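You operate a simulated robot arm through the tools that you are given. There is no shell and no other tool. Be economical: measure what you need, move in short steps, check, and stop when the job is done.

Carry out the task below with a simulated robot arm. There is one attempt and no reset: what you move stays moved.

JOB
Fetch the carton that says "ferrules" from the top of the wooden bench and set it on the top shelf of the low shelf unit. Fetch the cup from the top of the wooden bench and stand it on the white trim card. Put the grease tin from the top of the wooden bench on top of the lamps carton. Fetch the yellow wire end and set it on the blue logbook. Put the green-tipped fibre holder on the top of the wooden bench away on the top of the blue bench. Press the green button three times. Fetch the orange beacon and stand it on the top of the white bench. Take the aluminium block on the top of the yellow bench and put it away on the top of the blue bench. Put the swivel on the top of the white wall shelf. Take the hand brush from the top of the tool shelf and leave it on the top of the wooden bench. Take the green rag and leave it on the top of the wooden bench. The order is free. Set down upright: carton, cup, yellow wire end, green-tipped fibre holder, orange beacon.

It is judged by the outcome, as a careful person would: the job done as asked, and still so three seconds after it is handed in. It fails if anything else is knocked over, pushed out of place, dropped, spilled or broken.

ROBOT AND FRAMES
A 7-joint arm with a fingered hand on a trunk, on a base that drives. Base frame: it is fixed to the floor where the robot stands at the start and does not move with it; the origin is under the middle of the robot, x ahead of it, y to its left, z up; the surface under the hand at the start is at about z = 900. Readings come in mm, degrees, newtons and seconds.
Its first joint turns from -115.0 to 115.0 degrees. Places, roughly: aluminium block (8x2x5 cm) [-300, 3200, 800]; blue logbook [1000, 1000, 1000]; carton [1000, -250, 1000]; cup [1250, 250, 1000]; green button [1200, 1900, 900]; green rag (10x7x3 cm) [700, -1000, 900]; green-tipped fibre holder (5x5x5 cm) [1500, 1100, 900]; hand brush (12x5x5 cm) [-2800, 1700, 1000]; lamps carton [-750, -2750, 1500]; orange beacon [1000, 2750, 750]; swivel (10x6x15 cm) [-2700, 2300, 1000]; top of the blue bench [300, -1700, 900]; top of the white bench [1500, 2100, 900]; top of the white wall shelf (34x22 cm) [-5240, 1100, 920]; top of the wooden bench [1000, 500, 900]; top shelf of the low shelf unit [-1900, -2500, 800]; trim card [1250, 500, 1000]; yellow wire end (8x3x5 cm) [1400, 900, 900]. Payload 5 kg.
The tool frame sits at the grasp point between the pads (the TCP): z along the fingers, y along the line on which they close. The tips reach 32 mm beyond it. Largest opening 160 mm; the body of the gripper starts 89 mm behind the TCP. The gripper is a hand of 4 fingers: y runs from the thumb to the fingers, the wrist lies at [0, 0, -267] in the tool frame.
Orientation is that of the tool frame in the base frame, as a unit quaternion [w, x, y, z]. With the fingers straight down and closing along the base's y, the tool's x points along the base's -x, its y along +y and its z along -z.

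CONTROLS
- The arm moves only by the tool nudge_tool. Its argument "increments" is a list of rows, each a list of 2 entries, a list of its own where there are three numbers: the shift along the tool's x, y, z in units of 500 mm (1.0 is 500 mm), then the turn, a rotation vector about the tool's x, y, z in units of 45 degrees (1.0 is 45 degrees). In form: [[[tx, ty, tz], [ax, ay, az]], ...]. A call has 1 to 8 rows; each row is the pose to reach, as a shift and turn from the pose commanded when the call began, along the tool's axes at that moment. A call with a number of a shift or a turn outside -1 to 1 is refused whole. Each row takes 0.2 s and may step no farther than 50 mm and 8.6 degrees from the row before; otherwise, the whole call is refused. A pose out of reach is approached as far as the arm can. The call stops where the force on the tool passes 40 N (or 10 N more than at its start, if that is more) or the arm is blocked; 0.2 s more then pass. In this call time passes only in rows, and 0.2 s behind the last. The reply holds the time, the measured pose of the TCP, the force on the tool along the base axes, the opening and the grip force, in the units named above and with some noise, with the torque about the TCP (base axes, N m) and any sound that the robot's microphone picked up.
- Cameras (640 x 400 px; columns grow to the right, rows downward): "scene" is now at [17.7, 184.3, 1755.9]; the picture's right is [-0.26, -0.97, 0.00], its down [-0.71, 0.19, -0.67] and it looks along [0.65, -0.18, -0.74] (base axes); focal length 277 px, centre (320, 200). "wrist" rides on the gripper at [80, -4, -114] in the tool frame; the picture's right is [0.05, 1.00, 0.00], its down [-0.82, 0.04, -0.58] and it looks along [-0.58, 0.03, 0.82] (tool axes); focal length 265 px, centre (320, 200). There is no depth. A picture from a camera that has moved, and an enlarged one, comes with that camera's place and axes in the base frame and with its lens.
- grab_frame(camera): a new picture of that camera. No time passes.
- raise_lower(by): slides the trunk up (or, below 0, down) by that many mm; the arm and the scene camera ride with it, the base frame stays. It gives what a move gives, with no picture.
- base_move(legs): drives the robot by 1 to 6 legs, each [ahead, turn to the left] in mm and degrees, along the robot's own axes; the way and the turn of a leg run together, so that a leg with both is an arc; at most 1500 mm and 180 degrees a leg. The arm and the cameras ride along, it lands a little off, and it stops where it bumps. It gives what a move gives.
- finger_targets(finger1, finger2, finger3, thumb_bend): sets how far each is bent, from 0 (flat) to 1 (curled in); at 0.3 the hand is open as for a grip, at 0.7 the pads meet at the TCP. One left out holds its place. A second passes; each finger stops where it meets its share of the squeeze, and holds until it gets a number again. It is the only way to open and close the hand. It gives what a move gives, with no picture; readings hold the bend of each and the force on the fingers (four entries, about 0 where the hand has none), thumb and palm.
- pan_tilt(pan, tilt): turns the head with the scene camera to pan (to the left, within 155 degrees either way) and tilt (down, from -29 to 69), counted from straight ahead of the robot. It gives what a move gives.
- zoom(camera, box): a new picture of the part [left, top, right, bottom] of that camera's present view, enlarged. No time passes.
- close_job(): hands the job in; it is judged then, once.

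Go step by step. Nothing tells you exact positions but the pictures and the camera data: compare them with the known pose of the tool, close in by small moves and look again before you grip or let go. The budget is 535 turns and 326 pictures, counting those below and the enlarged ones. Unless the task says otherwise, let go and move clear before handing in, and close with one line.

The tools are called after "Call:" by a JSON object that holds its "fn" and its "kwargs". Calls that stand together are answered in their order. nudge_tool: Moves the arm, as the interface text tells. Its arguments: {"type":"object","properties":{"increments":{"type":"array"}},"required":["increments"]} The other tools are called the same way: raise_lower (by) slides the trunk up or down; finger_targets (finger1, finger2, finger3, thumb_bend) moves the fingers one by one; base_move (legs) drives the base; pan_tilt (pan, tilt) turns the head that bears the scene camera; grab_frame (camera) takes a picture; zoom (camera, box) takes an enlarged picture of a part of a camera's view; close_job () hands the job in.

At the start:

```text
time_s: 0.0
tcp_pos: [730.7, -49.6, 1198.2]
tcp_rot: [0.001, 0.0, 1.0, 0.0]
wrist_force: [-0.2, -0.7, -0.5]
torque: [-0.01, -0.02, -0.03]
finger_gap: 159.7
grip_force: 0.2
shape: jaw
bend: [0.3, 0.3, 0.3, 0.3]
finger forces: [0.0, 0.1, 0.0, 0.1, 0.0, 0.0]
trunk travel left (down, up): [-600.0, 390.0]
robot x, y, heading: [0.3, -4.6, -0.2]
head pan, tilt: [-15.1, 47.8]
```

scene: 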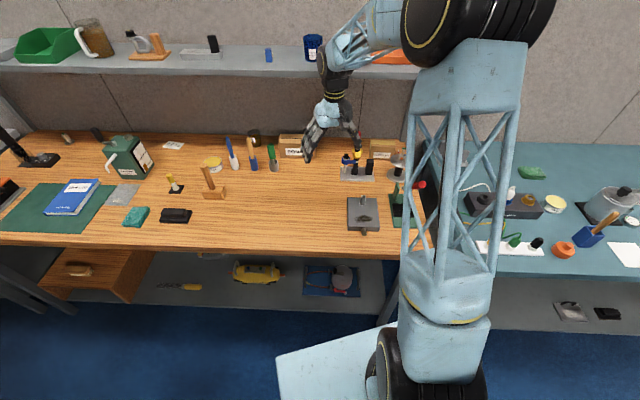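
wrist: 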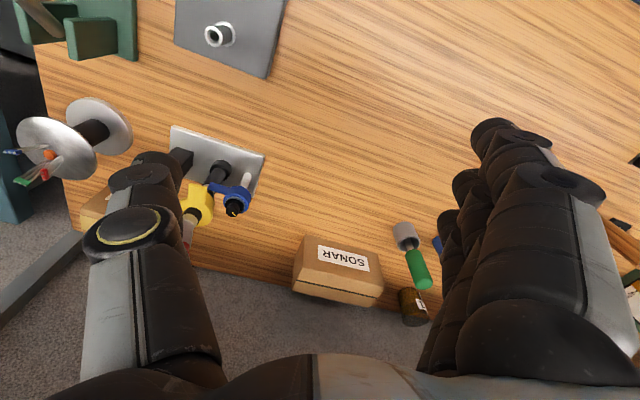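

I see the wooden bench ahead with many items and the blue bench to the right. I'll look around with the head first to locate everything.

Call:
{"fn": "pan_tilt", "kwargs": {"pan": 25, "tilt": 40}}

Call:
{"fn": "grab_frame", "kwargs": {"camera": "scene"}}

Call:
{"fn": "zoom", "kwargs": {"camera": "scene", "box": [320, 80, 640, 280]}}

```text
time_s: 1.1
tcp_pos: [729.5, -50.4, 1198.0]
tcp_rot: [0.0, 0.0, 1.0, 0.0]
wrist_force: [-0.4, -0.4, -0.3]
torque: [0.0, 0.01, -0.01]
finger_gap: 159.8
grip_force: 0.1
shape: jaw
bend: [0.3, 0.3, 0.3, 0.3]
finger forces: [0.1, 0.0, 0.0, 0.0, 0.0, 0.0]
trunk travel left (down, up): [-600.0, 390.0]
robot x, y, heading: [-1.4, -0.7, -0.0]
head pan, tilt: [25.0, 40.0]
```

```text
323 pictures are left
camera scene: at [18.5, 240.8, 1767.0], right [0.42, -0.91, 0.0], down [-0.58, -0.27, -0.77], along [0.69, 0.32, -0.64], focal length 277 px, centre (320, 200)
```

scene: 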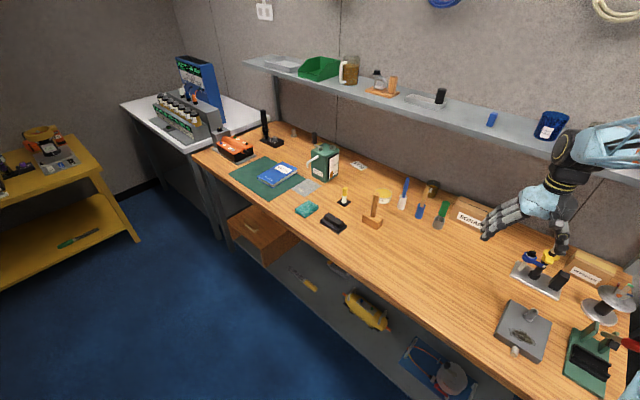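

```text
2.00 times, centred on (480, 180) of scene
camera zoom: at [18.5, 240.8, 1767.0], right [0.42, -0.91, 0.0], down [-0.58, -0.27, -0.77], along [0.69, 0.32, -0.64], focal length 554 px, centre (0, 240)
```

zoom: 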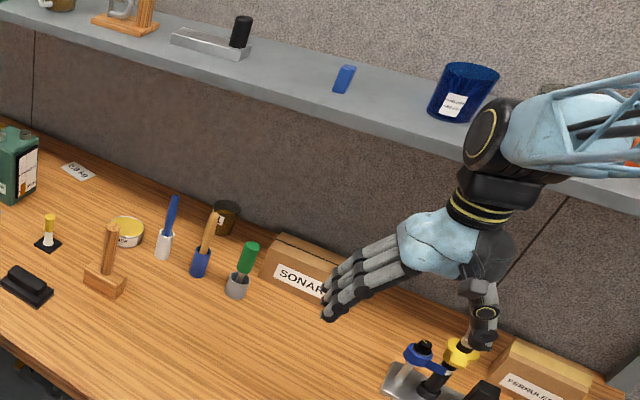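

The bench has many candidates. I'll zoom in on parts of it to identify each item.

Call:
{"fn": "zoom", "kwargs": {"camera": "scene", "box": [180, 100, 340, 200]}}

Call:
{"fn": "zoom", "kwargs": {"camera": "scene", "box": [290, 140, 450, 240]}}

Call:
{"fn": "zoom", "kwargs": {"camera": "scene", "box": [120, 40, 280, 140]}}

Call:
{"fn": "zoom", "kwargs": {"camera": "scene", "box": [480, 200, 640, 400]}}

Call:
{"fn": "zoom", "kwargs": {"camera": "scene", "box": [0, 100, 160, 260]}}

```text
4.00 times, centred on (260, 150) of scene
camera zoom: at [18.5, 240.8, 1767.0], right [0.42, -0.91, 0.0], down [-0.58, -0.27, -0.77], along [0.69, 0.32, -0.64], focal length 1108 px, centre (560, 400)
```

zoom: 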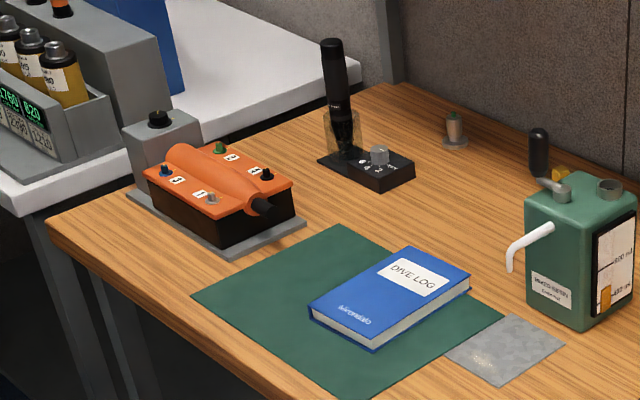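

```text
4.00 times, centred on (370, 190) of scene
camera zoom: at [18.5, 240.8, 1767.0], right [0.42, -0.91, 0.0], down [-0.58, -0.27, -0.77], along [0.69, 0.32, -0.64], focal length 1108 px, centre (120, 240)
```

zoom: 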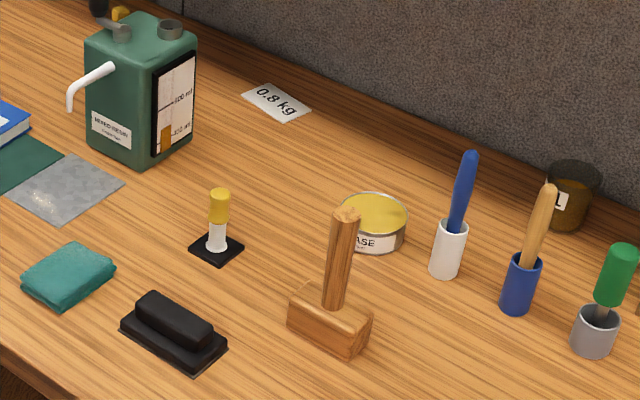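

```text
4.00 times, centred on (200, 90) of scene
camera zoom: at [18.5, 240.8, 1767.0], right [0.42, -0.91, 0.0], down [-0.58, -0.27, -0.77], along [0.69, 0.32, -0.64], focal length 1108 px, centre (800, 640)
```

zoom: 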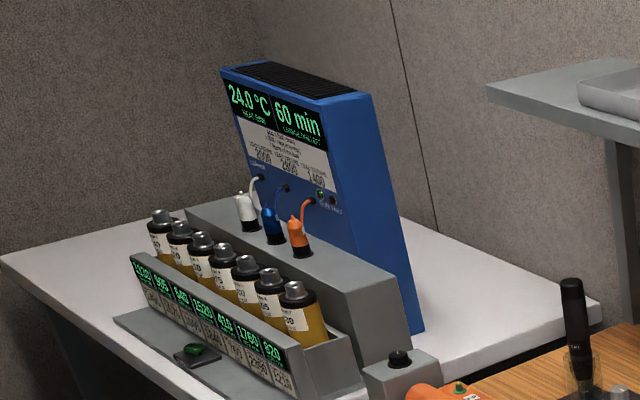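

```text
2.00 times, centred on (560, 300) of scene
camera zoom: at [18.5, 240.8, 1767.0], right [0.42, -0.91, 0.0], down [-0.58, -0.27, -0.77], along [0.69, 0.32, -0.64], focal length 554 px, centre (-160, 0)
```

zoom: 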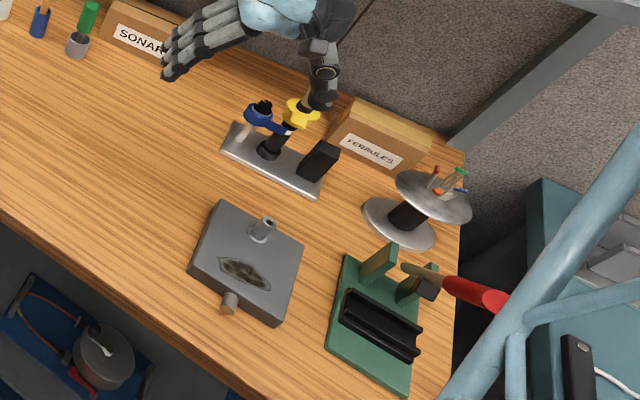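

```text
2.50 times, centred on (80, 180) of scene
camera zoom: at [18.5, 240.8, 1767.0], right [0.42, -0.91, 0.0], down [-0.58, -0.27, -0.77], along [0.69, 0.32, -0.64], focal length 692 px, centre (920, 250)
```

zoom: 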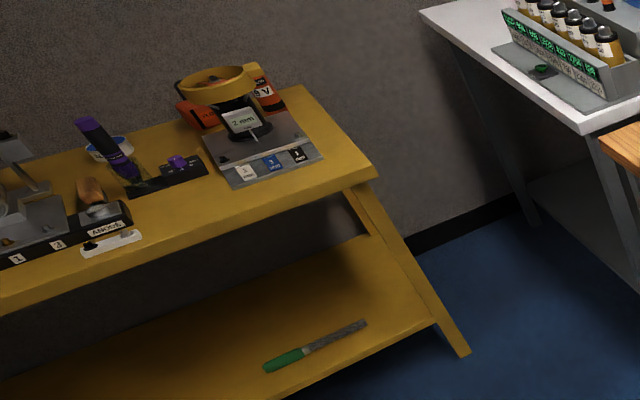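

Call:
{"fn": "pan_tilt", "kwargs": {"pan": -55, "tilt": 40}}

Call:
{"fn": "grab_frame", "kwargs": {"camera": "scene"}}

Call:
{"fn": "pan_tilt", "kwargs": {"pan": -120, "tilt": 25}}

Call:
{"fn": "grab_frame", "kwargs": {"camera": "scene"}}

Call:
{"fn": "pan_tilt", "kwargs": {"pan": 80, "tilt": 25}}

Call:
{"fn": "grab_frame", "kwargs": {"camera": "scene"}}

Call:
{"fn": "pan_tilt", "kwargs": {"pan": 145, "tilt": 25}}

Call:
{"fn": "grab_frame", "kwargs": {"camera": "scene"}}

```text
time_s: 2.6
tcp_pos: [729.8, -50.6, 1197.4]
tcp_rot: [0.0, -0.001, 1.0, 0.001]
wrist_force: [0.5, -0.5, 0.4]
torque: [-0.02, 0.04, -0.01]
finger_gap: 159.8
grip_force: 0.1
shape: jaw
bend: [0.3, 0.3, 0.3, 0.3]
finger forces: [0.1, 0.0, 0.0, 0.0, 0.0, 0.0]
trunk travel left (down, up): [-600.0, 390.0]
robot x, y, heading: [-3.9, 0.8, 0.1]
head pan, tilt: [-55.0, 40.0]
```

```text
316 pictures are left
camera scene: at [-9.8, 135.3, 1767.0], right [-0.82, -0.57, 0.0], down [-0.37, 0.53, -0.77], along [0.44, -0.63, -0.64], focal length 277 px, centre (320, 200)
```

scene: 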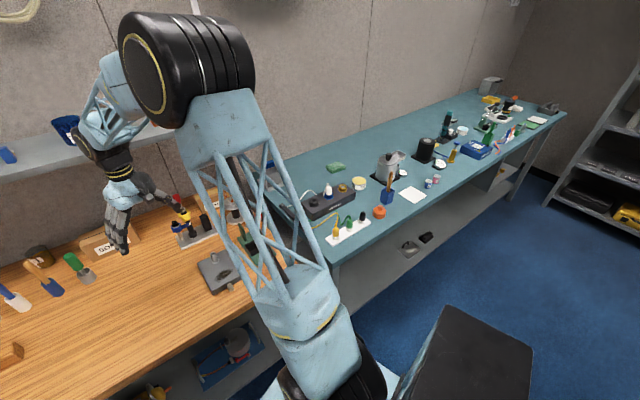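

```text
time_s: 4.0
tcp_pos: [728.6, -51.3, 1198.3]
tcp_rot: [0.0, 0.001, 1.0, 0.0]
wrist_force: [0.8, 0.0, 0.6]
torque: [0.0, -0.04, -0.02]
finger_gap: 159.6
grip_force: 0.0
shape: jaw
bend: [0.3, 0.3, 0.3, 0.3]
finger forces: [0.1, 0.0, 0.1, 0.0, 0.0, 0.0]
trunk travel left (down, up): [-600.0, 390.0]
robot x, y, heading: [1.7, 0.2, 0.2]
head pan, tilt: [-120.0, 25.0]
```

```text
315 pictures are left
camera scene: at [-104.6, 125.1, 1790.3], right [-0.87, 0.5, 0.0], down [0.21, 0.37, -0.91], along [-0.45, -0.79, -0.42], focal length 277 px, centre (320, 200)
```

scene: 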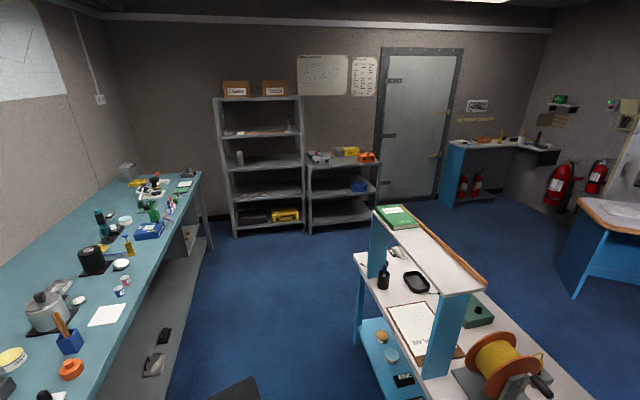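

```text
time_s: 6.9
tcp_pos: [730.4, -50.6, 1199.1]
tcp_rot: [0.0, 0.0, 1.0, 0.0]
wrist_force: [-0.2, 0.2, -0.2]
torque: [0.06, 0.0, -0.02]
finger_gap: 159.9
grip_force: 0.0
shape: jaw
bend: [0.3, 0.3, 0.3, 0.3]
finger forces: [0.1, 0.0, 0.1, 0.1, 0.0, 0.0]
trunk travel left (down, up): [-600.0, 390.0]
robot x, y, heading: [-3.9, 1.0, 0.1]
head pan, tilt: [80.0, 25.0]
```

```text
314 pictures are left
camera scene: at [-42.6, 295.7, 1790.3], right [0.98, -0.17, 0.0], down [-0.07, -0.42, -0.91], along [0.16, 0.89, -0.42], focal length 277 px, centre (320, 200)
```

scene: 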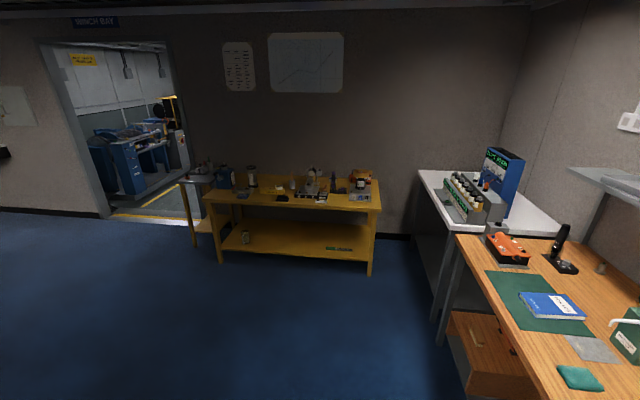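

```text
time_s: 8.2
tcp_pos: [729.5, -50.2, 1199.2]
tcp_rot: [-0.001, 0.0, 1.0, 0.0]
wrist_force: [0.0, 0.4, -0.6]
torque: [-0.03, 0.03, -0.01]
finger_gap: 159.9
grip_force: 0.1
shape: jaw
bend: [0.3, 0.3, 0.3, 0.3]
finger forces: [0.0, 0.0, 0.1, 0.1, 0.0, 0.1]
trunk travel left (down, up): [-600.0, 390.0]
robot x, y, heading: [1.6, -0.1, 0.1]
head pan, tilt: [145.0, 25.0]
```

```text
313 pictures are left
camera scene: at [-134.1, 257.8, 1790.3], right [0.57, 0.82, 0.0], down [0.35, -0.24, -0.91], along [-0.74, 0.52, -0.42], focal length 277 px, centre (320, 200)
```

scene: 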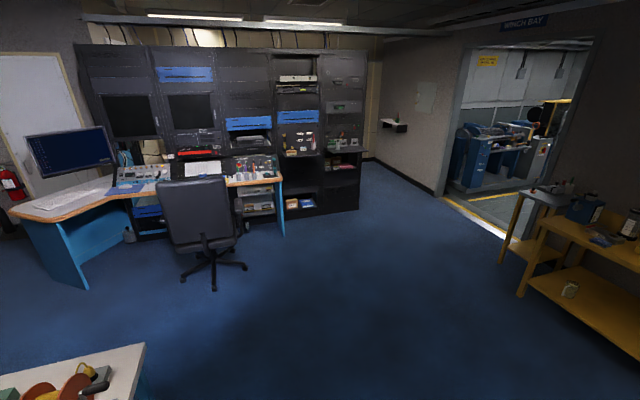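

Call:
{"fn": "zoom", "kwargs": {"camera": "scene", "box": [220, 80, 380, 220]}}

Call:
{"fn": "pan_tilt", "kwargs": {"pan": 155, "tilt": 10}}

Call:
{"fn": "grab_frame", "kwargs": {"camera": "scene"}}

Call:
{"fn": "pan_tilt", "kwargs": {"pan": -155, "tilt": 30}}

Call:
{"fn": "grab_frame", "kwargs": {"camera": "scene"}}

```text
2.86 times, centred on (300, 150) of scene
camera zoom: at [-134.1, 257.8, 1790.3], right [0.57, 0.82, 0.0], down [0.35, -0.24, -0.91], along [-0.74, 0.52, -0.42], focal length 791 px, centre (377, 343)
```

zoom: 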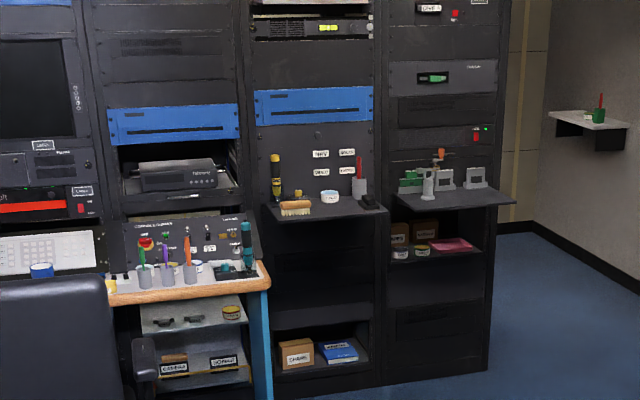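

```text
time_s: 9.0
tcp_pos: [730.3, -51.1, 1198.8]
tcp_rot: [0.001, 0.0, 1.0, 0.0]
wrist_force: [0.3, 1.1, -0.3]
torque: [0.02, 0.05, 0.0]
finger_gap: 159.5
grip_force: 0.0
shape: jaw
bend: [0.3, 0.3, 0.3, 0.3]
finger forces: [0.1, 0.0, 0.0, 0.0, 0.1, 0.0]
trunk travel left (down, up): [-600.0, 390.0]
robot x, y, heading: [1.2, 0.8, 0.0]
head pan, tilt: [154.7, 10.0]
```

```text
311 pictures are left
camera scene: at [-142.7, 244.7, 1814.7], right [0.43, 0.9, 0.0], down [0.16, -0.07, -0.98], along [-0.89, 0.42, -0.17], focal length 277 px, centre (320, 200)
```

scene: 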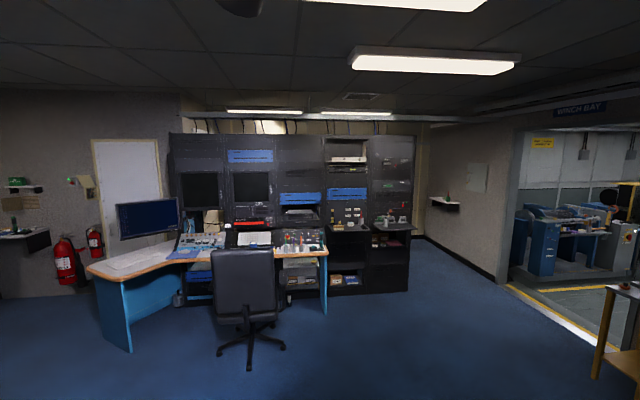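

```text
time_s: 13.2
tcp_pos: [729.4, -50.2, 1198.8]
tcp_rot: [-0.001, -0.001, 1.0, 0.0]
wrist_force: [0.2, 0.3, 0.7]
torque: [0.0, -0.02, -0.01]
finger_gap: 160.1
grip_force: 0.1
shape: jaw
bend: [0.3, 0.3, 0.3, 0.3]
finger forces: [0.1, 0.0, 0.1, 0.1, 0.0, 0.0]
trunk travel left (down, up): [-600.0, 390.0]
robot x, y, heading: [0.2, 1.0, 0.1]
head pan, tilt: [-154.7, 30.0]
```

```text
310 pictures are left
camera scene: at [-140.4, 166.2, 1782.4], right [-0.43, 0.9, 0.0], down [0.45, 0.21, -0.87], along [-0.78, -0.37, -0.5], focal length 277 px, centre (320, 200)
```

scene: 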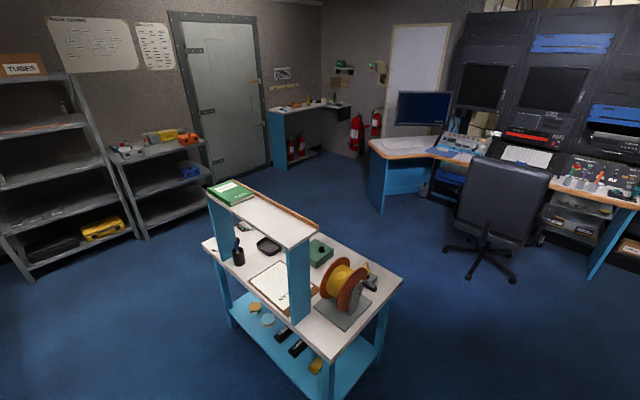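

The layout is clear: the bench is rotated about 17° relative to my frame. I'll look down at my own base and the bench edge to learn the clearance.

Call:
{"fn": "pan_tilt", "kwargs": {"pan": 0, "tilt": 69}}

Call:
{"fn": "grab_frame", "kwargs": {"camera": "scene"}}

Call:
{"fn": "grab_frame", "kwargs": {"camera": "wrist"}}

```text
time_s: 15.6
tcp_pos: [729.6, -49.8, 1198.8]
tcp_rot: [0.001, 0.001, 1.0, 0.0]
wrist_force: [0.0, 0.3, -0.5]
torque: [0.01, 0.0, 0.0]
finger_gap: 159.4
grip_force: 0.1
shape: jaw
bend: [0.3, 0.3, 0.3, 0.3]
finger forces: [0.1, 0.0, 0.0, 0.1, 0.0, 0.0]
trunk travel left (down, up): [-600.0, 390.0]
robot x, y, heading: [0.4, -1.1, 0.0]
head pan, tilt: [0.0, 68.8]
```

```text
309 pictures are left
camera scene: at [-2.7, 204.9, 1730.9], right [0.0, -1.0, 0.0], down [-0.93, 0.0, -0.36], along [0.36, 0.0, -0.93], focal length 277 px, centre (320, 200)
```

scene: 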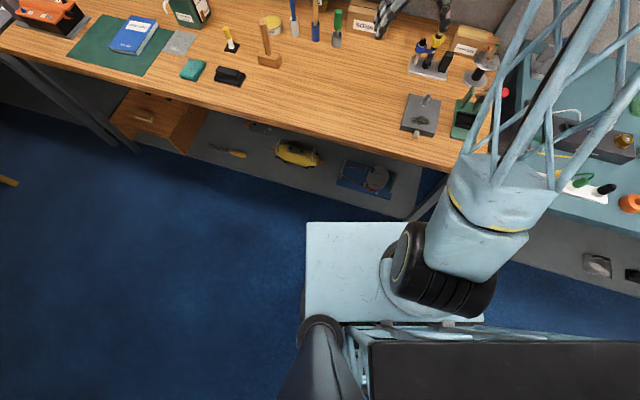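

```text
308 pictures are left
camera wrist: at [649.6, -54.8, 1313.4], right [-0.05, 1.0, 0.0], down [0.82, 0.04, 0.58], along [0.58, 0.03, -0.82], focal length 265 px, centre (320, 200)
```

wrist: 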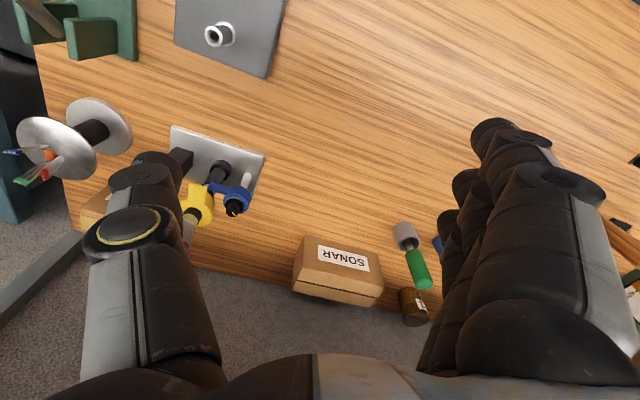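

I'll turn to face the bench squarely and back on tilt to see base clearance.

Call:
{"fn": "base_move", "kwargs": {"legs": [[0, -17]]}}

Call:
{"fn": "pan_tilt", "kwargs": {"pan": 35, "tilt": 69}}

Call:
{"fn": "grab_frame", "kwargs": {"camera": "scene"}}

Call:
{"fn": "grab_frame", "kwargs": {"camera": "wrist"}}

```text
time_s: 17.0
tcp_pos: [680.9, -268.2, 1200.0]
tcp_rot: [0.001, 0.152, 0.988, 0.0]
wrist_force: [-0.4, -0.5, -0.1]
torque: [0.07, -0.03, 0.0]
finger_gap: 159.9
grip_force: 0.0
shape: jaw
bend: [0.3, 0.3, 0.3, 0.3]
finger forces: [0.1, 0.0, 0.0, 0.1, 0.1, 0.0]
trunk travel left (down, up): [-600.0, 390.0]
robot x, y, heading: [-0.4, 3.2, -17.6]
head pan, tilt: [0.0, 68.8]
```

```text
time_s: 18.1
tcp_pos: [679.8, -268.4, 1199.4]
tcp_rot: [0.0, 0.152, 0.988, 0.0]
wrist_force: [-0.2, -0.1, 0.6]
torque: [-0.01, 0.0, 0.02]
finger_gap: 160.2
grip_force: 0.0
shape: jaw
bend: [0.3, 0.3, 0.3, 0.3]
finger forces: [0.0, 0.0, 0.0, 0.0, 0.0, 0.0]
trunk travel left (down, up): [-600.0, 390.0]
robot x, y, heading: [-0.5, 1.8, -17.6]
head pan, tilt: [35.0, 68.8]
```

```text
307 pictures are left
camera scene: at [58.7, 230.2, 1730.9], right [0.3, -0.95, 0.0], down [-0.89, -0.28, -0.36], along [0.35, 0.11, -0.93], focal length 277 px, centre (320, 200)
```

scene: 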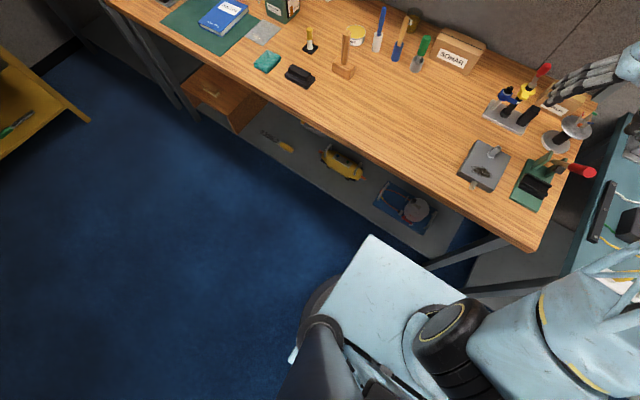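

```text
306 pictures are left
camera wrist: at [602.8, -247.8, 1313.4], right [0.25, 0.97, 0.0], down [0.79, -0.21, 0.58], along [0.56, -0.15, -0.82], focal length 265 px, centre (320, 200)
```

wrist: 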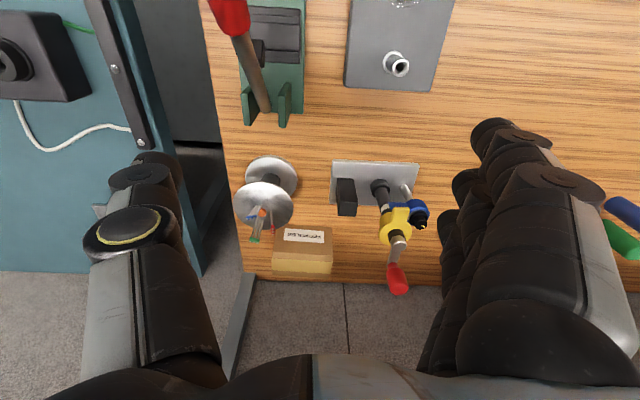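

Carton "FERRULES" is at roughly d≈1030 mm straight ahead (beyond reach by ~60). I'll drive ahead a bit and check.

Call:
{"fn": "base_move", "kwargs": {"legs": [[90, 0]]}}

Call:
{"fn": "nudge_tool", "kwargs": {"increments": [[[0, 0, 0], [0, 0, 0.19]], [[0, 0, 0], [0, 0, 0.38]], [[0, 0, 0], [0, 0, 0.57]], [[0, 0, 0], [0, 0, 0.76]], [[0, 0, 0], [0, 0, 0.95]]]}}

```text
time_s: 19.2
tcp_pos: [768.8, -294.7, 1197.2]
tcp_rot: [-0.001, 0.151, 0.989, 0.001]
wrist_force: [0.5, 0.3, 0.0]
torque: [0.01, 0.07, 0.0]
finger_gap: 159.8
grip_force: 0.0
shape: jaw
bend: [0.3, 0.3, 0.3, 0.3]
finger forces: [0.1, 0.0, 0.0, 0.1, 0.1, 0.1]
trunk travel left (down, up): [-600.0, 390.0]
robot x, y, heading: [83.3, -23.8, -17.6]
head pan, tilt: [35.0, 68.8]
```

```text
time_s: 20.4
tcp_pos: [766.9, -294.4, 1198.8]
tcp_rot: [0.0, 0.502, 0.865, 0.001]
wrist_force: [0.2, 0.5, -0.3]
torque: [0.01, 0.01, -0.04]
finger_gap: 159.8
grip_force: 0.2
shape: jaw
bend: [0.3, 0.3, 0.3, 0.3]
finger forces: [0.0, 0.1, 0.1, 0.0, 0.0, 0.0]
trunk travel left (down, up): [-600.0, 390.0]
robot x, y, heading: [83.2, -27.6, -17.3]
head pan, tilt: [35.0, 68.8]
```

Call:
{"fn": "nudge_tool", "kwargs": {"increments": [[[0, 0, 0], [0, 0, 0.19]], [[0, 0, 0], [0, 0, 0.38]], [[0, 0, 0], [0, 0, 0.57]], [[0, 0, 0], [0, 0, 0.76]], [[0, 0, 0], [0, 0, 0.95]], [[0, 0, 0], [0, 0, 1.0]]]}}

Call:
{"fn": "grab_frame", "kwargs": {"camera": "wrist"}}

Call:
{"fn": "pan_tilt", "kwargs": {"pan": -5, "tilt": 45}}

Call:
{"fn": "grab_frame", "kwargs": {"camera": "scene"}}

```text
time_s: 21.8
tcp_pos: [767.6, -294.8, 1198.8]
tcp_rot: [0.0, 0.795, 0.607, 0.0]
wrist_force: [-0.4, -0.6, 0.5]
torque: [0.0, -0.03, 0.01]
finger_gap: 159.9
grip_force: 0.2
shape: jaw
bend: [0.3, 0.3, 0.3, 0.3]
finger forces: [0.1, 0.1, 0.0, 0.1, 0.0, 0.0]
trunk travel left (down, up): [-600.0, 390.0]
robot x, y, heading: [87.6, -31.4, -17.3]
head pan, tilt: [35.0, 68.8]
```

```text
305 pictures are left
camera wrist: at [784.9, -215.9, 1313.2], right [0.98, -0.21, 0.0], down [-0.17, -0.8, 0.58], along [-0.12, -0.56, -0.82], focal length 265 px, centre (320, 200)
```

wrist: 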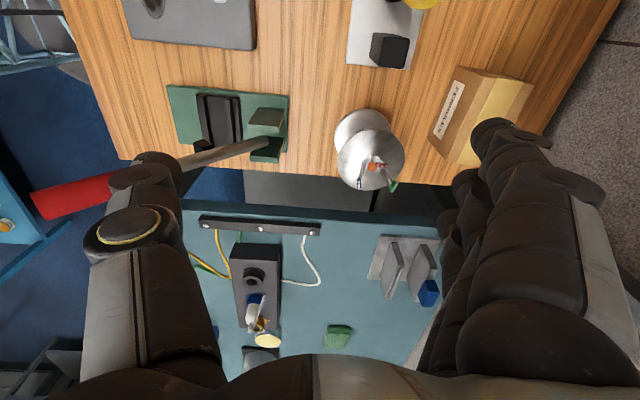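

```text
time_s: 22.8
tcp_pos: [767.6, -293.7, 1198.0]
tcp_rot: [0.001, 0.794, 0.608, 0.0]
wrist_force: [1.1, 0.2, 0.3]
torque: [-0.01, 0.0, -0.01]
finger_gap: 159.9
grip_force: 0.0
shape: jaw
bend: [0.3, 0.3, 0.3, 0.3]
finger forces: [0.1, 0.0, 0.0, 0.0, 0.0, 0.1]
trunk travel left (down, up): [-600.0, 390.0]
robot x, y, heading: [90.3, -29.0, -17.3]
head pan, tilt: [-5.0, 45.0]
```

```text
304 pictures are left
camera scene: at [167.0, 155.3, 1759.7], right [-0.38, -0.92, 0.0], down [-0.65, 0.27, -0.71], along [0.65, -0.27, -0.71], focal length 277 px, centre (320, 200)
```

scene: 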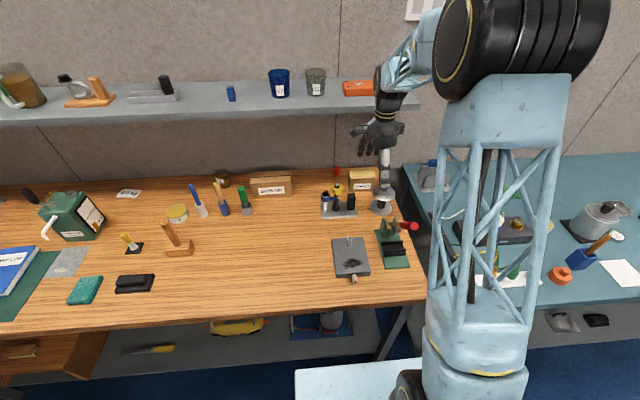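

Call:
{"fn": "zoom", "kwargs": {"camera": "scene", "box": [300, 140, 460, 240]}}

Call:
{"fn": "zoom", "kwargs": {"camera": "wrist", "box": [320, 40, 560, 190]}}

```text
4.00 times, centred on (380, 190) of scene
camera zoom: at [167.0, 155.3, 1759.7], right [-0.38, -0.92, 0.0], down [-0.65, 0.27, -0.71], along [0.65, -0.27, -0.71], focal length 1108 px, centre (80, 240)
```

zoom: 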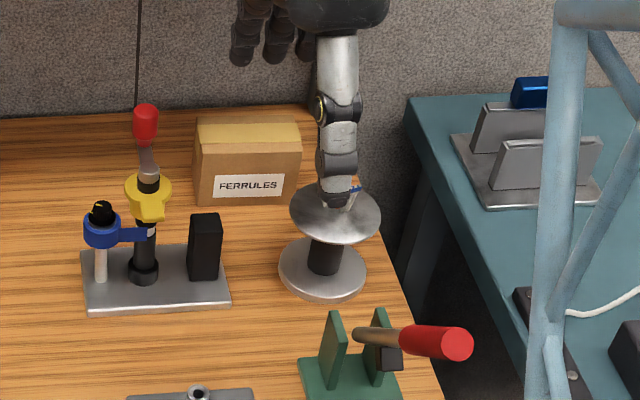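

```text
2.67 times, centred on (440, 115) of wrist
camera zoom: at [784.8, -215.7, 1313.1], right [0.98, -0.21, 0.0], down [-0.17, -0.8, 0.58], along [-0.12, -0.56, -0.82], focal length 708 px, centre (0, 427)
```

zoom: 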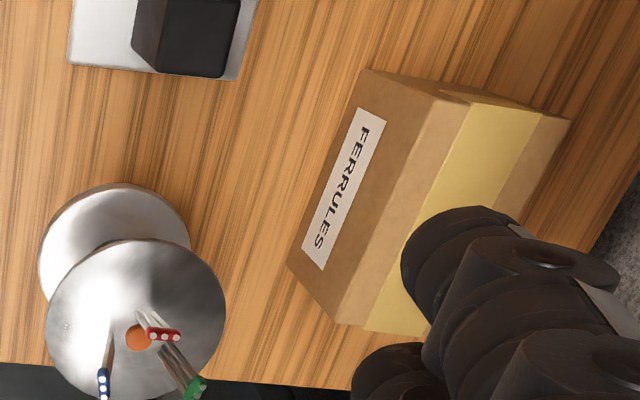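

The wall shelf (z≈1350) overhangs the carton, so I want the forearm flatter: I'll raise the hand relative to the trunk and lower the trunk.

Call:
{"fn": "nudge_tool", "kwargs": {"increments": [[[0, 0, -0.1], [0, 0, 0]], [[0, 0, -0.2], [0, 0, 0]], [[0, 0, -0.3], [0, 0, 0]], [[0, 0, -0.4], [0, 0, 0]]]}}

Call:
{"fn": "raise_lower", "kwargs": {"by": -200}}

Call:
{"fn": "nudge_tool", "kwargs": {"increments": [[[0, 0, -0.1], [0, 0, 0]], [[0, 0, -0.2], [0, 0, 0]], [[0, 0, -0.3], [0, 0, 0]], [[0, 0, -0.4], [0, 0, 0]]]}}

Call:
{"fn": "raise_lower", "kwargs": {"by": -200}}

Call:
{"fn": "pan_tilt", "kwargs": {"pan": -5, "tilt": 30}}

Call:
{"fn": "grab_frame", "kwargs": {"camera": "scene"}}

```text
time_s: 23.8
tcp_pos: [768.0, -296.2, 1399.3]
tcp_rot: [0.0, 0.794, 0.608, 0.001]
wrist_force: [-0.1, -0.9, 0.5]
torque: [0.0, -0.03, -0.02]
finger_gap: 160.2
grip_force: 0.0
shape: jaw
bend: [0.3, 0.3, 0.3, 0.3]
finger forces: [0.1, 0.0, 0.0, 0.0, 0.0, 0.0]
trunk travel left (down, up): [-600.0, 390.0]
robot x, y, heading: [85.5, -28.9, -17.7]
head pan, tilt: [-5.0, 45.0]
```

```text
time_s: 26.0
tcp_pos: [768.7, -295.5, 1199.2]
tcp_rot: [0.0, 0.795, 0.607, -0.001]
wrist_force: [-1.0, 0.1, 0.7]
torque: [-0.03, 0.02, -0.02]
finger_gap: 160.0
grip_force: 0.0
shape: jaw
bend: [0.3, 0.3, 0.3, 0.3]
finger forces: [0.1, 0.0, 0.1, 0.0, 0.0, 0.1]
trunk travel left (down, up): [-400.0, 590.0]
robot x, y, heading: [84.0, -28.7, -17.5]
head pan, tilt: [-5.0, 45.0]
```

```text
time_s: 27.0
tcp_pos: [768.7, -295.7, 1402.0]
tcp_rot: [-0.001, 0.794, 0.607, -0.001]
wrist_force: [-0.7, -0.1, -0.1]
torque: [-0.02, -0.02, 0.02]
finger_gap: 159.9
grip_force: 0.0
shape: jaw
bend: [0.3, 0.3, 0.3, 0.3]
finger forces: [0.0, 0.1, 0.0, 0.1, 0.0, 0.0]
trunk travel left (down, up): [-400.0, 590.0]
robot x, y, heading: [86.4, -26.0, -17.7]
head pan, tilt: [-5.0, 45.0]
```

```text
time_s: 29.2
tcp_pos: [766.9, -295.4, 1202.2]
tcp_rot: [0.0, 0.795, 0.607, 0.0]
wrist_force: [-0.1, -0.8, 0.4]
torque: [0.0, -0.01, -0.04]
finger_gap: 159.7
grip_force: 0.0
shape: jaw
bend: [0.3, 0.3, 0.3, 0.3]
finger forces: [0.0, 0.0, 0.1, 0.0, 0.1, 0.0]
trunk travel left (down, up): [-200.0, 790.0]
robot x, y, heading: [84.1, -27.6, -17.6]
head pan, tilt: [-5.0, 45.0]
```

```text
time_s: 29.9
tcp_pos: [768.5, -295.4, 1200.2]
tcp_rot: [0.0, 0.795, 0.607, 0.0]
wrist_force: [0.1, 0.4, -0.2]
torque: [-0.01, 0.01, 0.04]
finger_gap: 160.0
grip_force: 0.0
shape: jaw
bend: [0.3, 0.3, 0.3, 0.3]
finger forces: [0.0, 0.0, 0.1, 0.0, 0.0, 0.0]
trunk travel left (down, up): [-200.0, 790.0]
robot x, y, heading: [87.1, -23.3, -17.6]
head pan, tilt: [-5.0, 30.0]
```

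```text
301 pictures are left
camera scene: at [175.3, 151.7, 1382.3], right [-0.38, -0.92, 0.0], down [-0.46, 0.19, -0.87], along [0.8, -0.33, -0.5], focal length 277 px, centre (320, 200)
```

scene: 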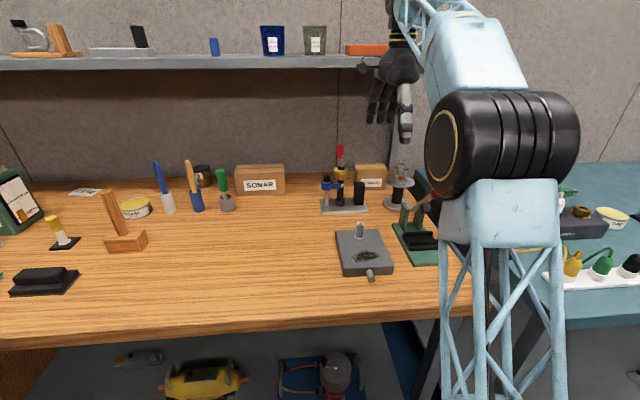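

I'll instead grasp the carton across its width with a tool tilted forward ~40°, which keeps clear of the wall shelf. Rotating the hand back first.

Call:
{"fn": "nudge_tool", "kwargs": {"increments": [[[0, 0, 0], [0, 0, -0.19]], [[0, 0, 0], [0, 0, -0.38]], [[0, 0, 0], [0, 0, -0.57]], [[0, 0, 0], [0, 0, -0.76]], [[0, 0, 0], [0, 0, -0.95]], [[0, 0, 0], [0, 0, -1.0]]]}}

Call:
{"fn": "nudge_tool", "kwargs": {"increments": [[[0, 0, 0], [0, 0, -0.19]], [[0, 0, 0], [0, 0, -0.38]], [[0, 0, 0], [0, 0, -0.57]], [[0, 0, 0], [0, 0, -0.76]], [[0, 0, 0], [0, 0, -0.958]]]}}

```text
time_s: 31.3
tcp_pos: [767.9, -294.3, 1200.6]
tcp_rot: [0.0, 0.501, 0.865, 0.0]
wrist_force: [-0.3, 0.3, -0.8]
torque: [0.03, 0.01, 0.0]
finger_gap: 159.8
grip_force: 0.0
shape: jaw
bend: [0.3, 0.3, 0.3, 0.3]
finger forces: [0.1, 0.0, 0.1, 0.0, 0.0, 0.1]
trunk travel left (down, up): [-200.0, 790.0]
robot x, y, heading: [85.8, -26.8, -17.7]
head pan, tilt: [-5.0, 30.0]
```

```text
refused: row 5 steps farther than a row can; nothing moved
```

Call:
{"fn": "nudge_tool", "kwargs": {"increments": [[[0, 0, 0], [0, 0, -0.19]], [[0, 0, 0], [0, 0, -0.38]], [[0, 0, 0], [0, 0, -0.57]], [[0, 0, 0], [0, 0, -0.76]], [[0, 0, 0], [0, 0, -0.94]], [[0, 0, 0], [0, 0, -0.958]]]}}

Call:
{"fn": "nudge_tool", "kwargs": {"increments": [[[0, 0, 0], [0, -0.18, 0]], [[0, 0, 0], [0, -0.36, 0]], [[0, 0, 0], [0, -0.54, 0]], [[0, 0, 0], [0, -0.72, 0]], [[0, 0, 0], [0, -0.889, 0]]]}}

Call:
{"fn": "grab_frame", "kwargs": {"camera": "scene"}}

Call:
{"fn": "grab_frame", "kwargs": {"camera": "wrist"}}

```text
time_s: 32.7
tcp_pos: [768.0, -296.1, 1200.7]
tcp_rot: [0.0, 0.149, 0.989, 0.0]
wrist_force: [0.0, -0.2, -0.6]
torque: [-0.03, -0.02, 0.0]
finger_gap: 159.8
grip_force: 0.0
shape: jaw
bend: [0.3, 0.3, 0.3, 0.3]
finger forces: [0.0, 0.0, 0.0, 0.1, 0.0, 0.0]
trunk travel left (down, up): [-200.0, 790.0]
robot x, y, heading: [87.0, -27.6, -17.5]
head pan, tilt: [-5.0, 30.0]
```

```text
time_s: 33.9
tcp_pos: [768.4, -295.1, 1201.9]
tcp_rot: [0.338, 0.14, 0.929, -0.051]
wrist_force: [0.7, 0.0, -0.2]
torque: [-0.04, 0.01, -0.03]
finger_gap: 159.7
grip_force: 0.0
shape: jaw
bend: [0.3, 0.3, 0.3, 0.3]
finger forces: [0.0, 0.0, 0.0, 0.0, 0.0, 0.0]
trunk travel left (down, up): [-200.0, 790.0]
robot x, y, heading: [88.2, -30.3, -17.4]
head pan, tilt: [-5.0, 30.0]
```

```text
300 pictures are left
camera scene: at [175.4, 151.6, 1382.4], right [-0.38, -0.92, 0.0], down [-0.46, 0.19, -0.87], along [0.8, -0.33, -0.5], focal length 277 px, centre (320, 200)
```

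scene: 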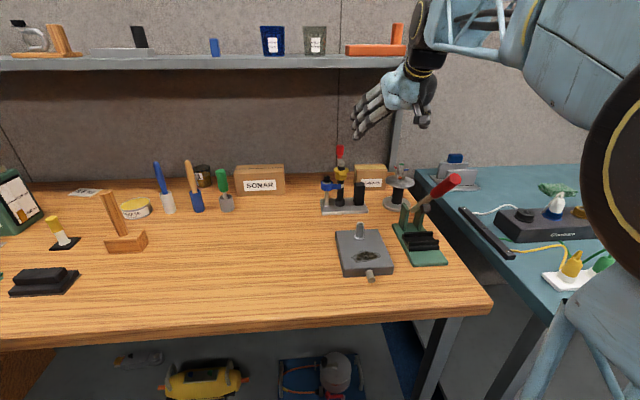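

```text
299 pictures are left
camera wrist: at [638.6, -259.6, 1237.5], right [0.26, 0.97, -0.03], down [0.25, -0.03, 0.97], along [0.93, -0.26, -0.25], focal length 265 px, centre (320, 200)
```

wrist: 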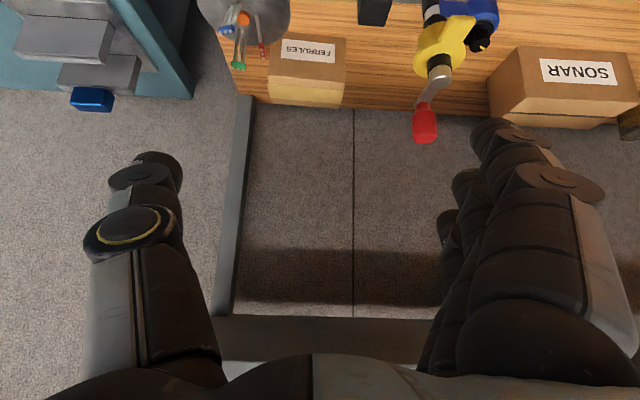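

Tilt is right. Moving to a pre-grasp point 110 mm short of the carton along the tool axis.

Call:
{"fn": "nudge_tool", "kwargs": {"increments": [[[0.002, -0.008, 0.09], [0, 0, 0]], [[0.005, -0.017, 0.18], [0, 0, 0]], [[0.007, -0.025, 0.27], [0, 0, 0]], [[0.009, -0.034, 0.36], [0, 0, 0]], [[0.0114, -0.0414, 0.447], [0, 0, 0]]]}}

Call:
{"fn": "grab_frame", "kwargs": {"camera": "wrist"}}

Call:
{"fn": "zoom", "kwargs": {"camera": "scene", "box": [280, 60, 520, 260]}}

```text
time_s: 35.1
tcp_pos: [896.0, -355.7, 1024.5]
tcp_rot: [0.339, 0.139, 0.929, -0.051]
wrist_force: [0.0, -0.1, 0.4]
torque: [0.01, 0.03, -0.01]
finger_gap: 159.9
grip_force: 0.0
shape: jaw
bend: [0.3, 0.3, 0.3, 0.3]
finger forces: [0.0, 0.1, 0.0, 0.0, 0.0, 0.0]
trunk travel left (down, up): [-200.0, 790.0]
robot x, y, heading: [88.8, -27.1, -17.2]
head pan, tilt: [-5.0, 30.0]
```

```text
298 pictures are left
camera wrist: at [766.5, -319.6, 1061.6], right [0.26, 0.97, -0.03], down [0.25, -0.03, 0.97], along [0.93, -0.26, -0.25], focal length 265 px, centre (320, 200)
```

wrist: 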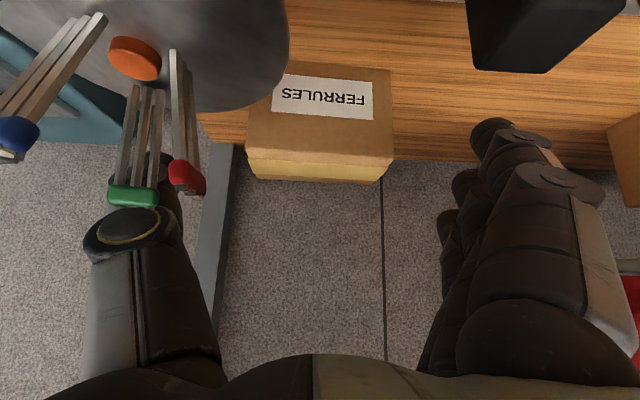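

```text
2.00 times, centred on (400, 160) of scene
camera zoom: at [175.0, 151.8, 1382.3], right [-0.38, -0.92, 0.0], down [-0.46, 0.19, -0.87], along [0.8, -0.33, -0.5], focal length 554 px, centre (160, 280)
```

zoom: 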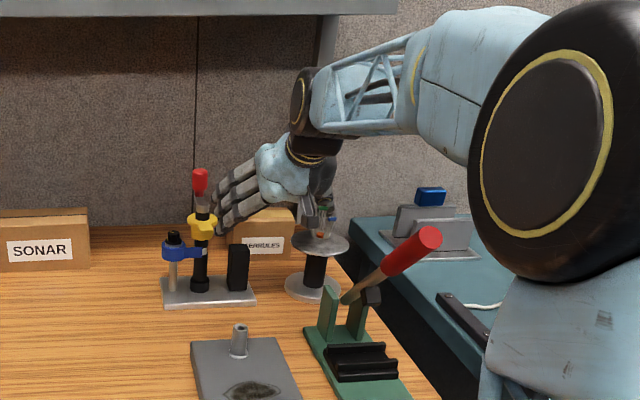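

The reel's wire clips stick up near the hand's back, so I'll reduce tilt to 25° and move forward above the carton, then check.

Call:
{"fn": "nudge_tool", "kwargs": {"increments": [[[0, 0, 0], [0, 0.167, 0]], [[0, 0, 0], [0, 0.333, 0]]]}}

Call:
{"fn": "nudge_tool", "kwargs": {"increments": [[[-0.078, 0, 0.036], [0, 0, 0]], [[-0.156, 0, 0.073], [0, 0, 0]]]}}

Call:
{"fn": "grab_frame", "kwargs": {"camera": "wrist"}}

Call:
{"fn": "zoom", "kwargs": {"camera": "scene", "box": [320, 80, 480, 220]}}

```text
time_s: 35.7
tcp_pos: [895.0, -356.0, 1026.0]
tcp_rot: [0.214, 0.145, 0.965, -0.033]
wrist_force: [-0.3, -0.8, 0.4]
torque: [-0.02, 0.01, 0.05]
finger_gap: 159.7
grip_force: 0.1
shape: jaw
bend: [0.3, 0.3, 0.3, 0.3]
finger forces: [0.1, 0.0, 0.0, 0.1, 0.0, 0.0]
trunk travel left (down, up): [-200.0, 790.0]
robot x, y, heading: [85.7, -24.9, -17.3]
head pan, tilt: [-5.0, 30.0]
```

```text
time_s: 36.3
tcp_pos: [977.0, -381.9, 1024.6]
tcp_rot: [0.214, 0.145, 0.966, -0.032]
wrist_force: [-0.6, 0.3, 0.1]
torque: [0.01, 0.01, 0.01]
finger_gap: 160.0
grip_force: 0.1
shape: jaw
bend: [0.3, 0.3, 0.3, 0.3]
finger forces: [0.0, 0.0, 0.0, 0.0, 0.0, 0.0]
trunk travel left (down, up): [-200.0, 790.0]
robot x, y, heading: [86.6, -27.2, -17.6]
head pan, tilt: [-5.0, 30.0]
```

```text
296 pictures are left
camera wrist: at [860.9, -350.3, 1093.9], right [0.25, 0.97, -0.02], down [0.49, -0.11, 0.87], along [0.84, -0.23, -0.5], focal length 265 px, centre (320, 200)
```

wrist: 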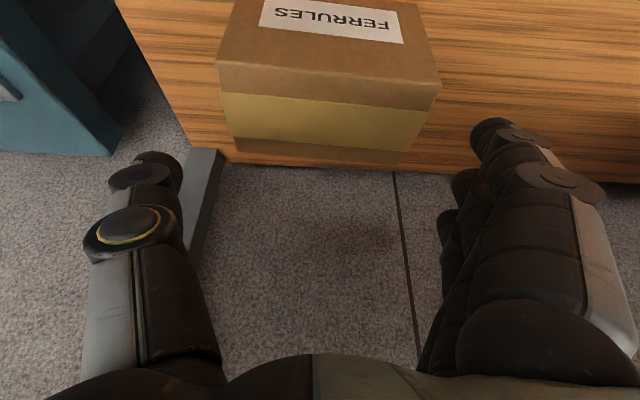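

```text
2.86 times, centred on (400, 150) of scene
camera zoom: at [175.4, 151.5, 1382.2], right [-0.38, -0.92, 0.0], down [-0.46, 0.19, -0.87], along [0.8, -0.33, -0.5], focal length 791 px, centre (91, 343)
```

zoom: 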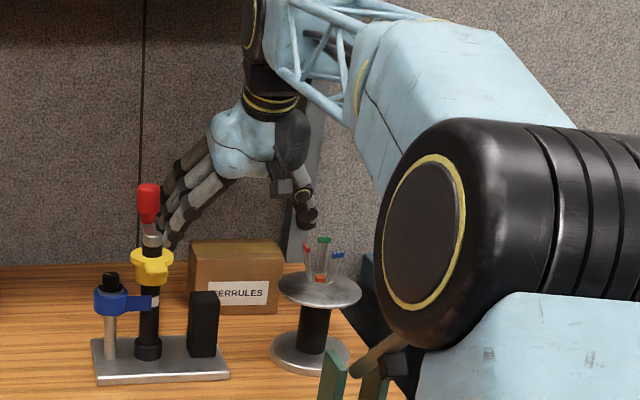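

Carton is centred between thumb and fingers. Descending.

Call:
{"fn": "nudge_tool", "kwargs": {"increments": [[[0.035, 0, 0.075], [0, 0, 0]], [[0.069, 0, 0.149], [0, 0, 0]]]}}

Call:
{"fn": "grab_frame", "kwargs": {"camera": "wrist"}}

```text
time_s: 36.9
tcp_pos: [977.8, -381.4, 943.9]
tcp_rot: [0.213, 0.146, 0.965, -0.032]
wrist_force: [-0.7, -1.3, 0.8]
torque: [0.02, 0.03, 0.07]
finger_gap: 159.8
grip_force: 0.1
shape: jaw
bend: [0.3, 0.3, 0.3, 0.3]
finger forces: [0.2, 0.0, 0.0, 0.0, 1.5, 0.0]
trunk travel left (down, up): [-200.0, 790.0]
robot x, y, heading: [84.0, -27.6, -17.8]
head pan, tilt: [-5.0, 30.0]
```

```text
294 pictures are left
camera wrist: at [861.2, -349.5, 1014.4], right [0.25, 0.97, -0.02], down [0.49, -0.1, 0.87], along [0.84, -0.23, -0.5], focal length 265 px, centre (320, 200)
```

wrist: 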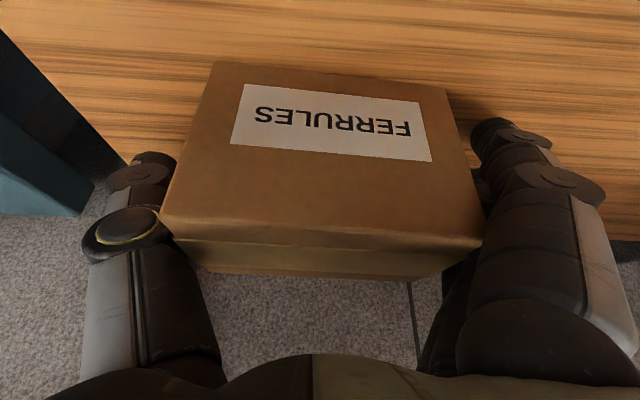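

Call:
{"fn": "zoom", "kwargs": {"camera": "scene", "box": [320, 100, 480, 220]}}

```text
3.33 times, centred on (400, 160) of scene
camera zoom: at [174.9, 151.6, 1382.5], right [-0.38, -0.92, 0.0], down [-0.46, 0.19, -0.87], along [0.8, -0.33, -0.5], focal length 923 px, centre (53, 333)
```

zoom: 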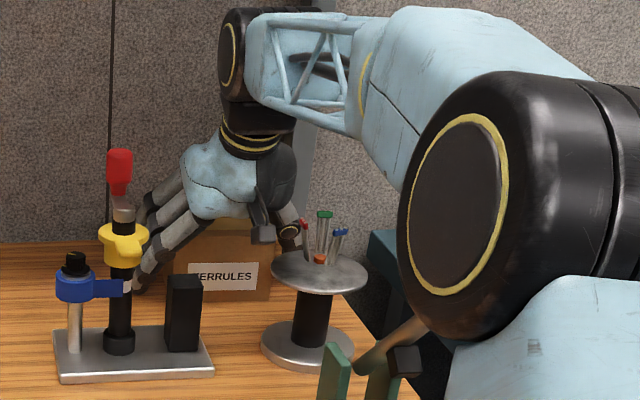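

Call:
{"fn": "finger_targets", "kwargs": {"finger1": 0.6, "finger2": 0.6, "finger3": 0.6, "thumb_bend": 0.6}}

Call:
{"fn": "grab_frame", "kwargs": {"camera": "wrist"}}

```text
time_s: 37.9
tcp_pos: [977.5, -379.3, 945.9]
tcp_rot: [0.215, 0.145, 0.965, -0.032]
wrist_force: [4.2, 4.1, 13.7]
torque: [1.14, -0.14, -0.31]
finger_gap: 131.3
grip_force: 39.1
shape: fingers
bend: [0.4, 0.56, 0.56, 0.53]
finger forces: [16.1, 16.0, 15.0, 0.1, 31.7, 0.1]
trunk travel left (down, up): [-200.0, 790.0]
robot x, y, heading: [85.1, -27.0, -17.3]
head pan, tilt: [-5.0, 30.0]
```

```text
292 pictures are left
camera wrist: at [861.5, -348.0, 1015.2], right [0.25, 0.97, -0.02], down [0.48, -0.1, 0.87], along [0.84, -0.23, -0.49], focal length 265 px, centre (320, 200)
```

wrist: 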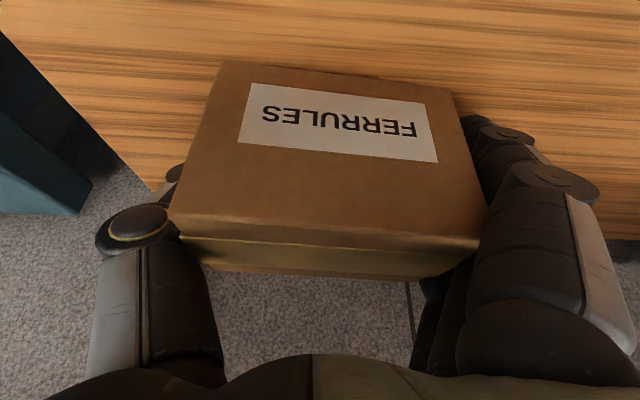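

Call:
{"fn": "nudge_tool", "kwargs": {"increments": [[[-0.017, 0, -0.036], [0, 0, 0]], [[-0.042, 0, -0.09], [0, 0, 0]]]}}

Call:
{"fn": "grab_frame", "kwargs": {"camera": "wrist"}}

Call:
{"fn": "zoom", "kwargs": {"camera": "scene", "box": [320, 100, 480, 220]}}

```text
time_s: 38.5
tcp_pos: [978.2, -379.7, 992.7]
tcp_rot: [0.213, 0.145, 0.966, -0.032]
wrist_force: [0.3, 0.1, -2.1]
torque: [-0.05, -0.04, 0.0]
finger_gap: 124.0
grip_force: 35.4
shape: fingers
bend: [0.46, 0.56, 0.56, 0.53]
finger forces: [11.1, 12.5, 12.6, 0.0, 34.3, 0.0]
trunk travel left (down, up): [-200.0, 790.0]
robot x, y, heading: [86.5, -27.7, -17.7]
head pan, tilt: [-5.0, 30.0]
```

```text
291 pictures are left
camera wrist: at [862.0, -349.2, 1063.2], right [0.25, 0.97, -0.02], down [0.49, -0.11, 0.87], along [0.84, -0.23, -0.5], focal length 265 px, centre (320, 200)
```

wrist: 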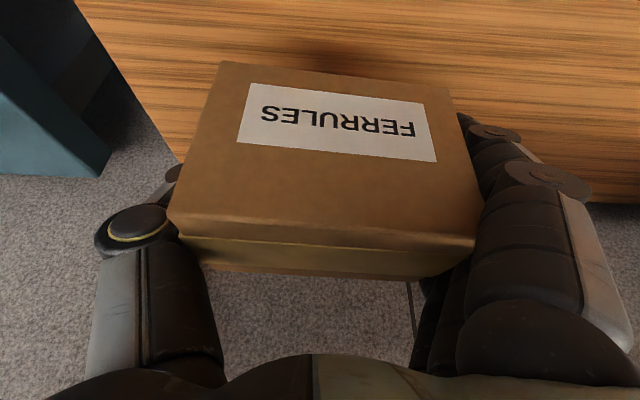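

```text
3.33 times, centred on (400, 160) of scene
camera zoom: at [175.6, 151.6, 1382.3], right [-0.38, -0.92, 0.0], down [-0.46, 0.19, -0.87], along [0.8, -0.33, -0.5], focal length 923 px, centre (53, 333)
```

zoom: 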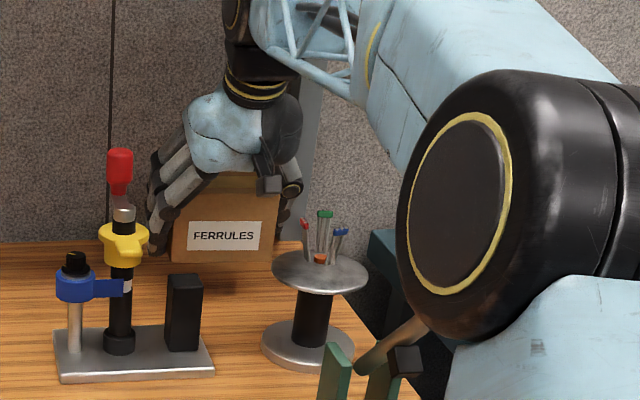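

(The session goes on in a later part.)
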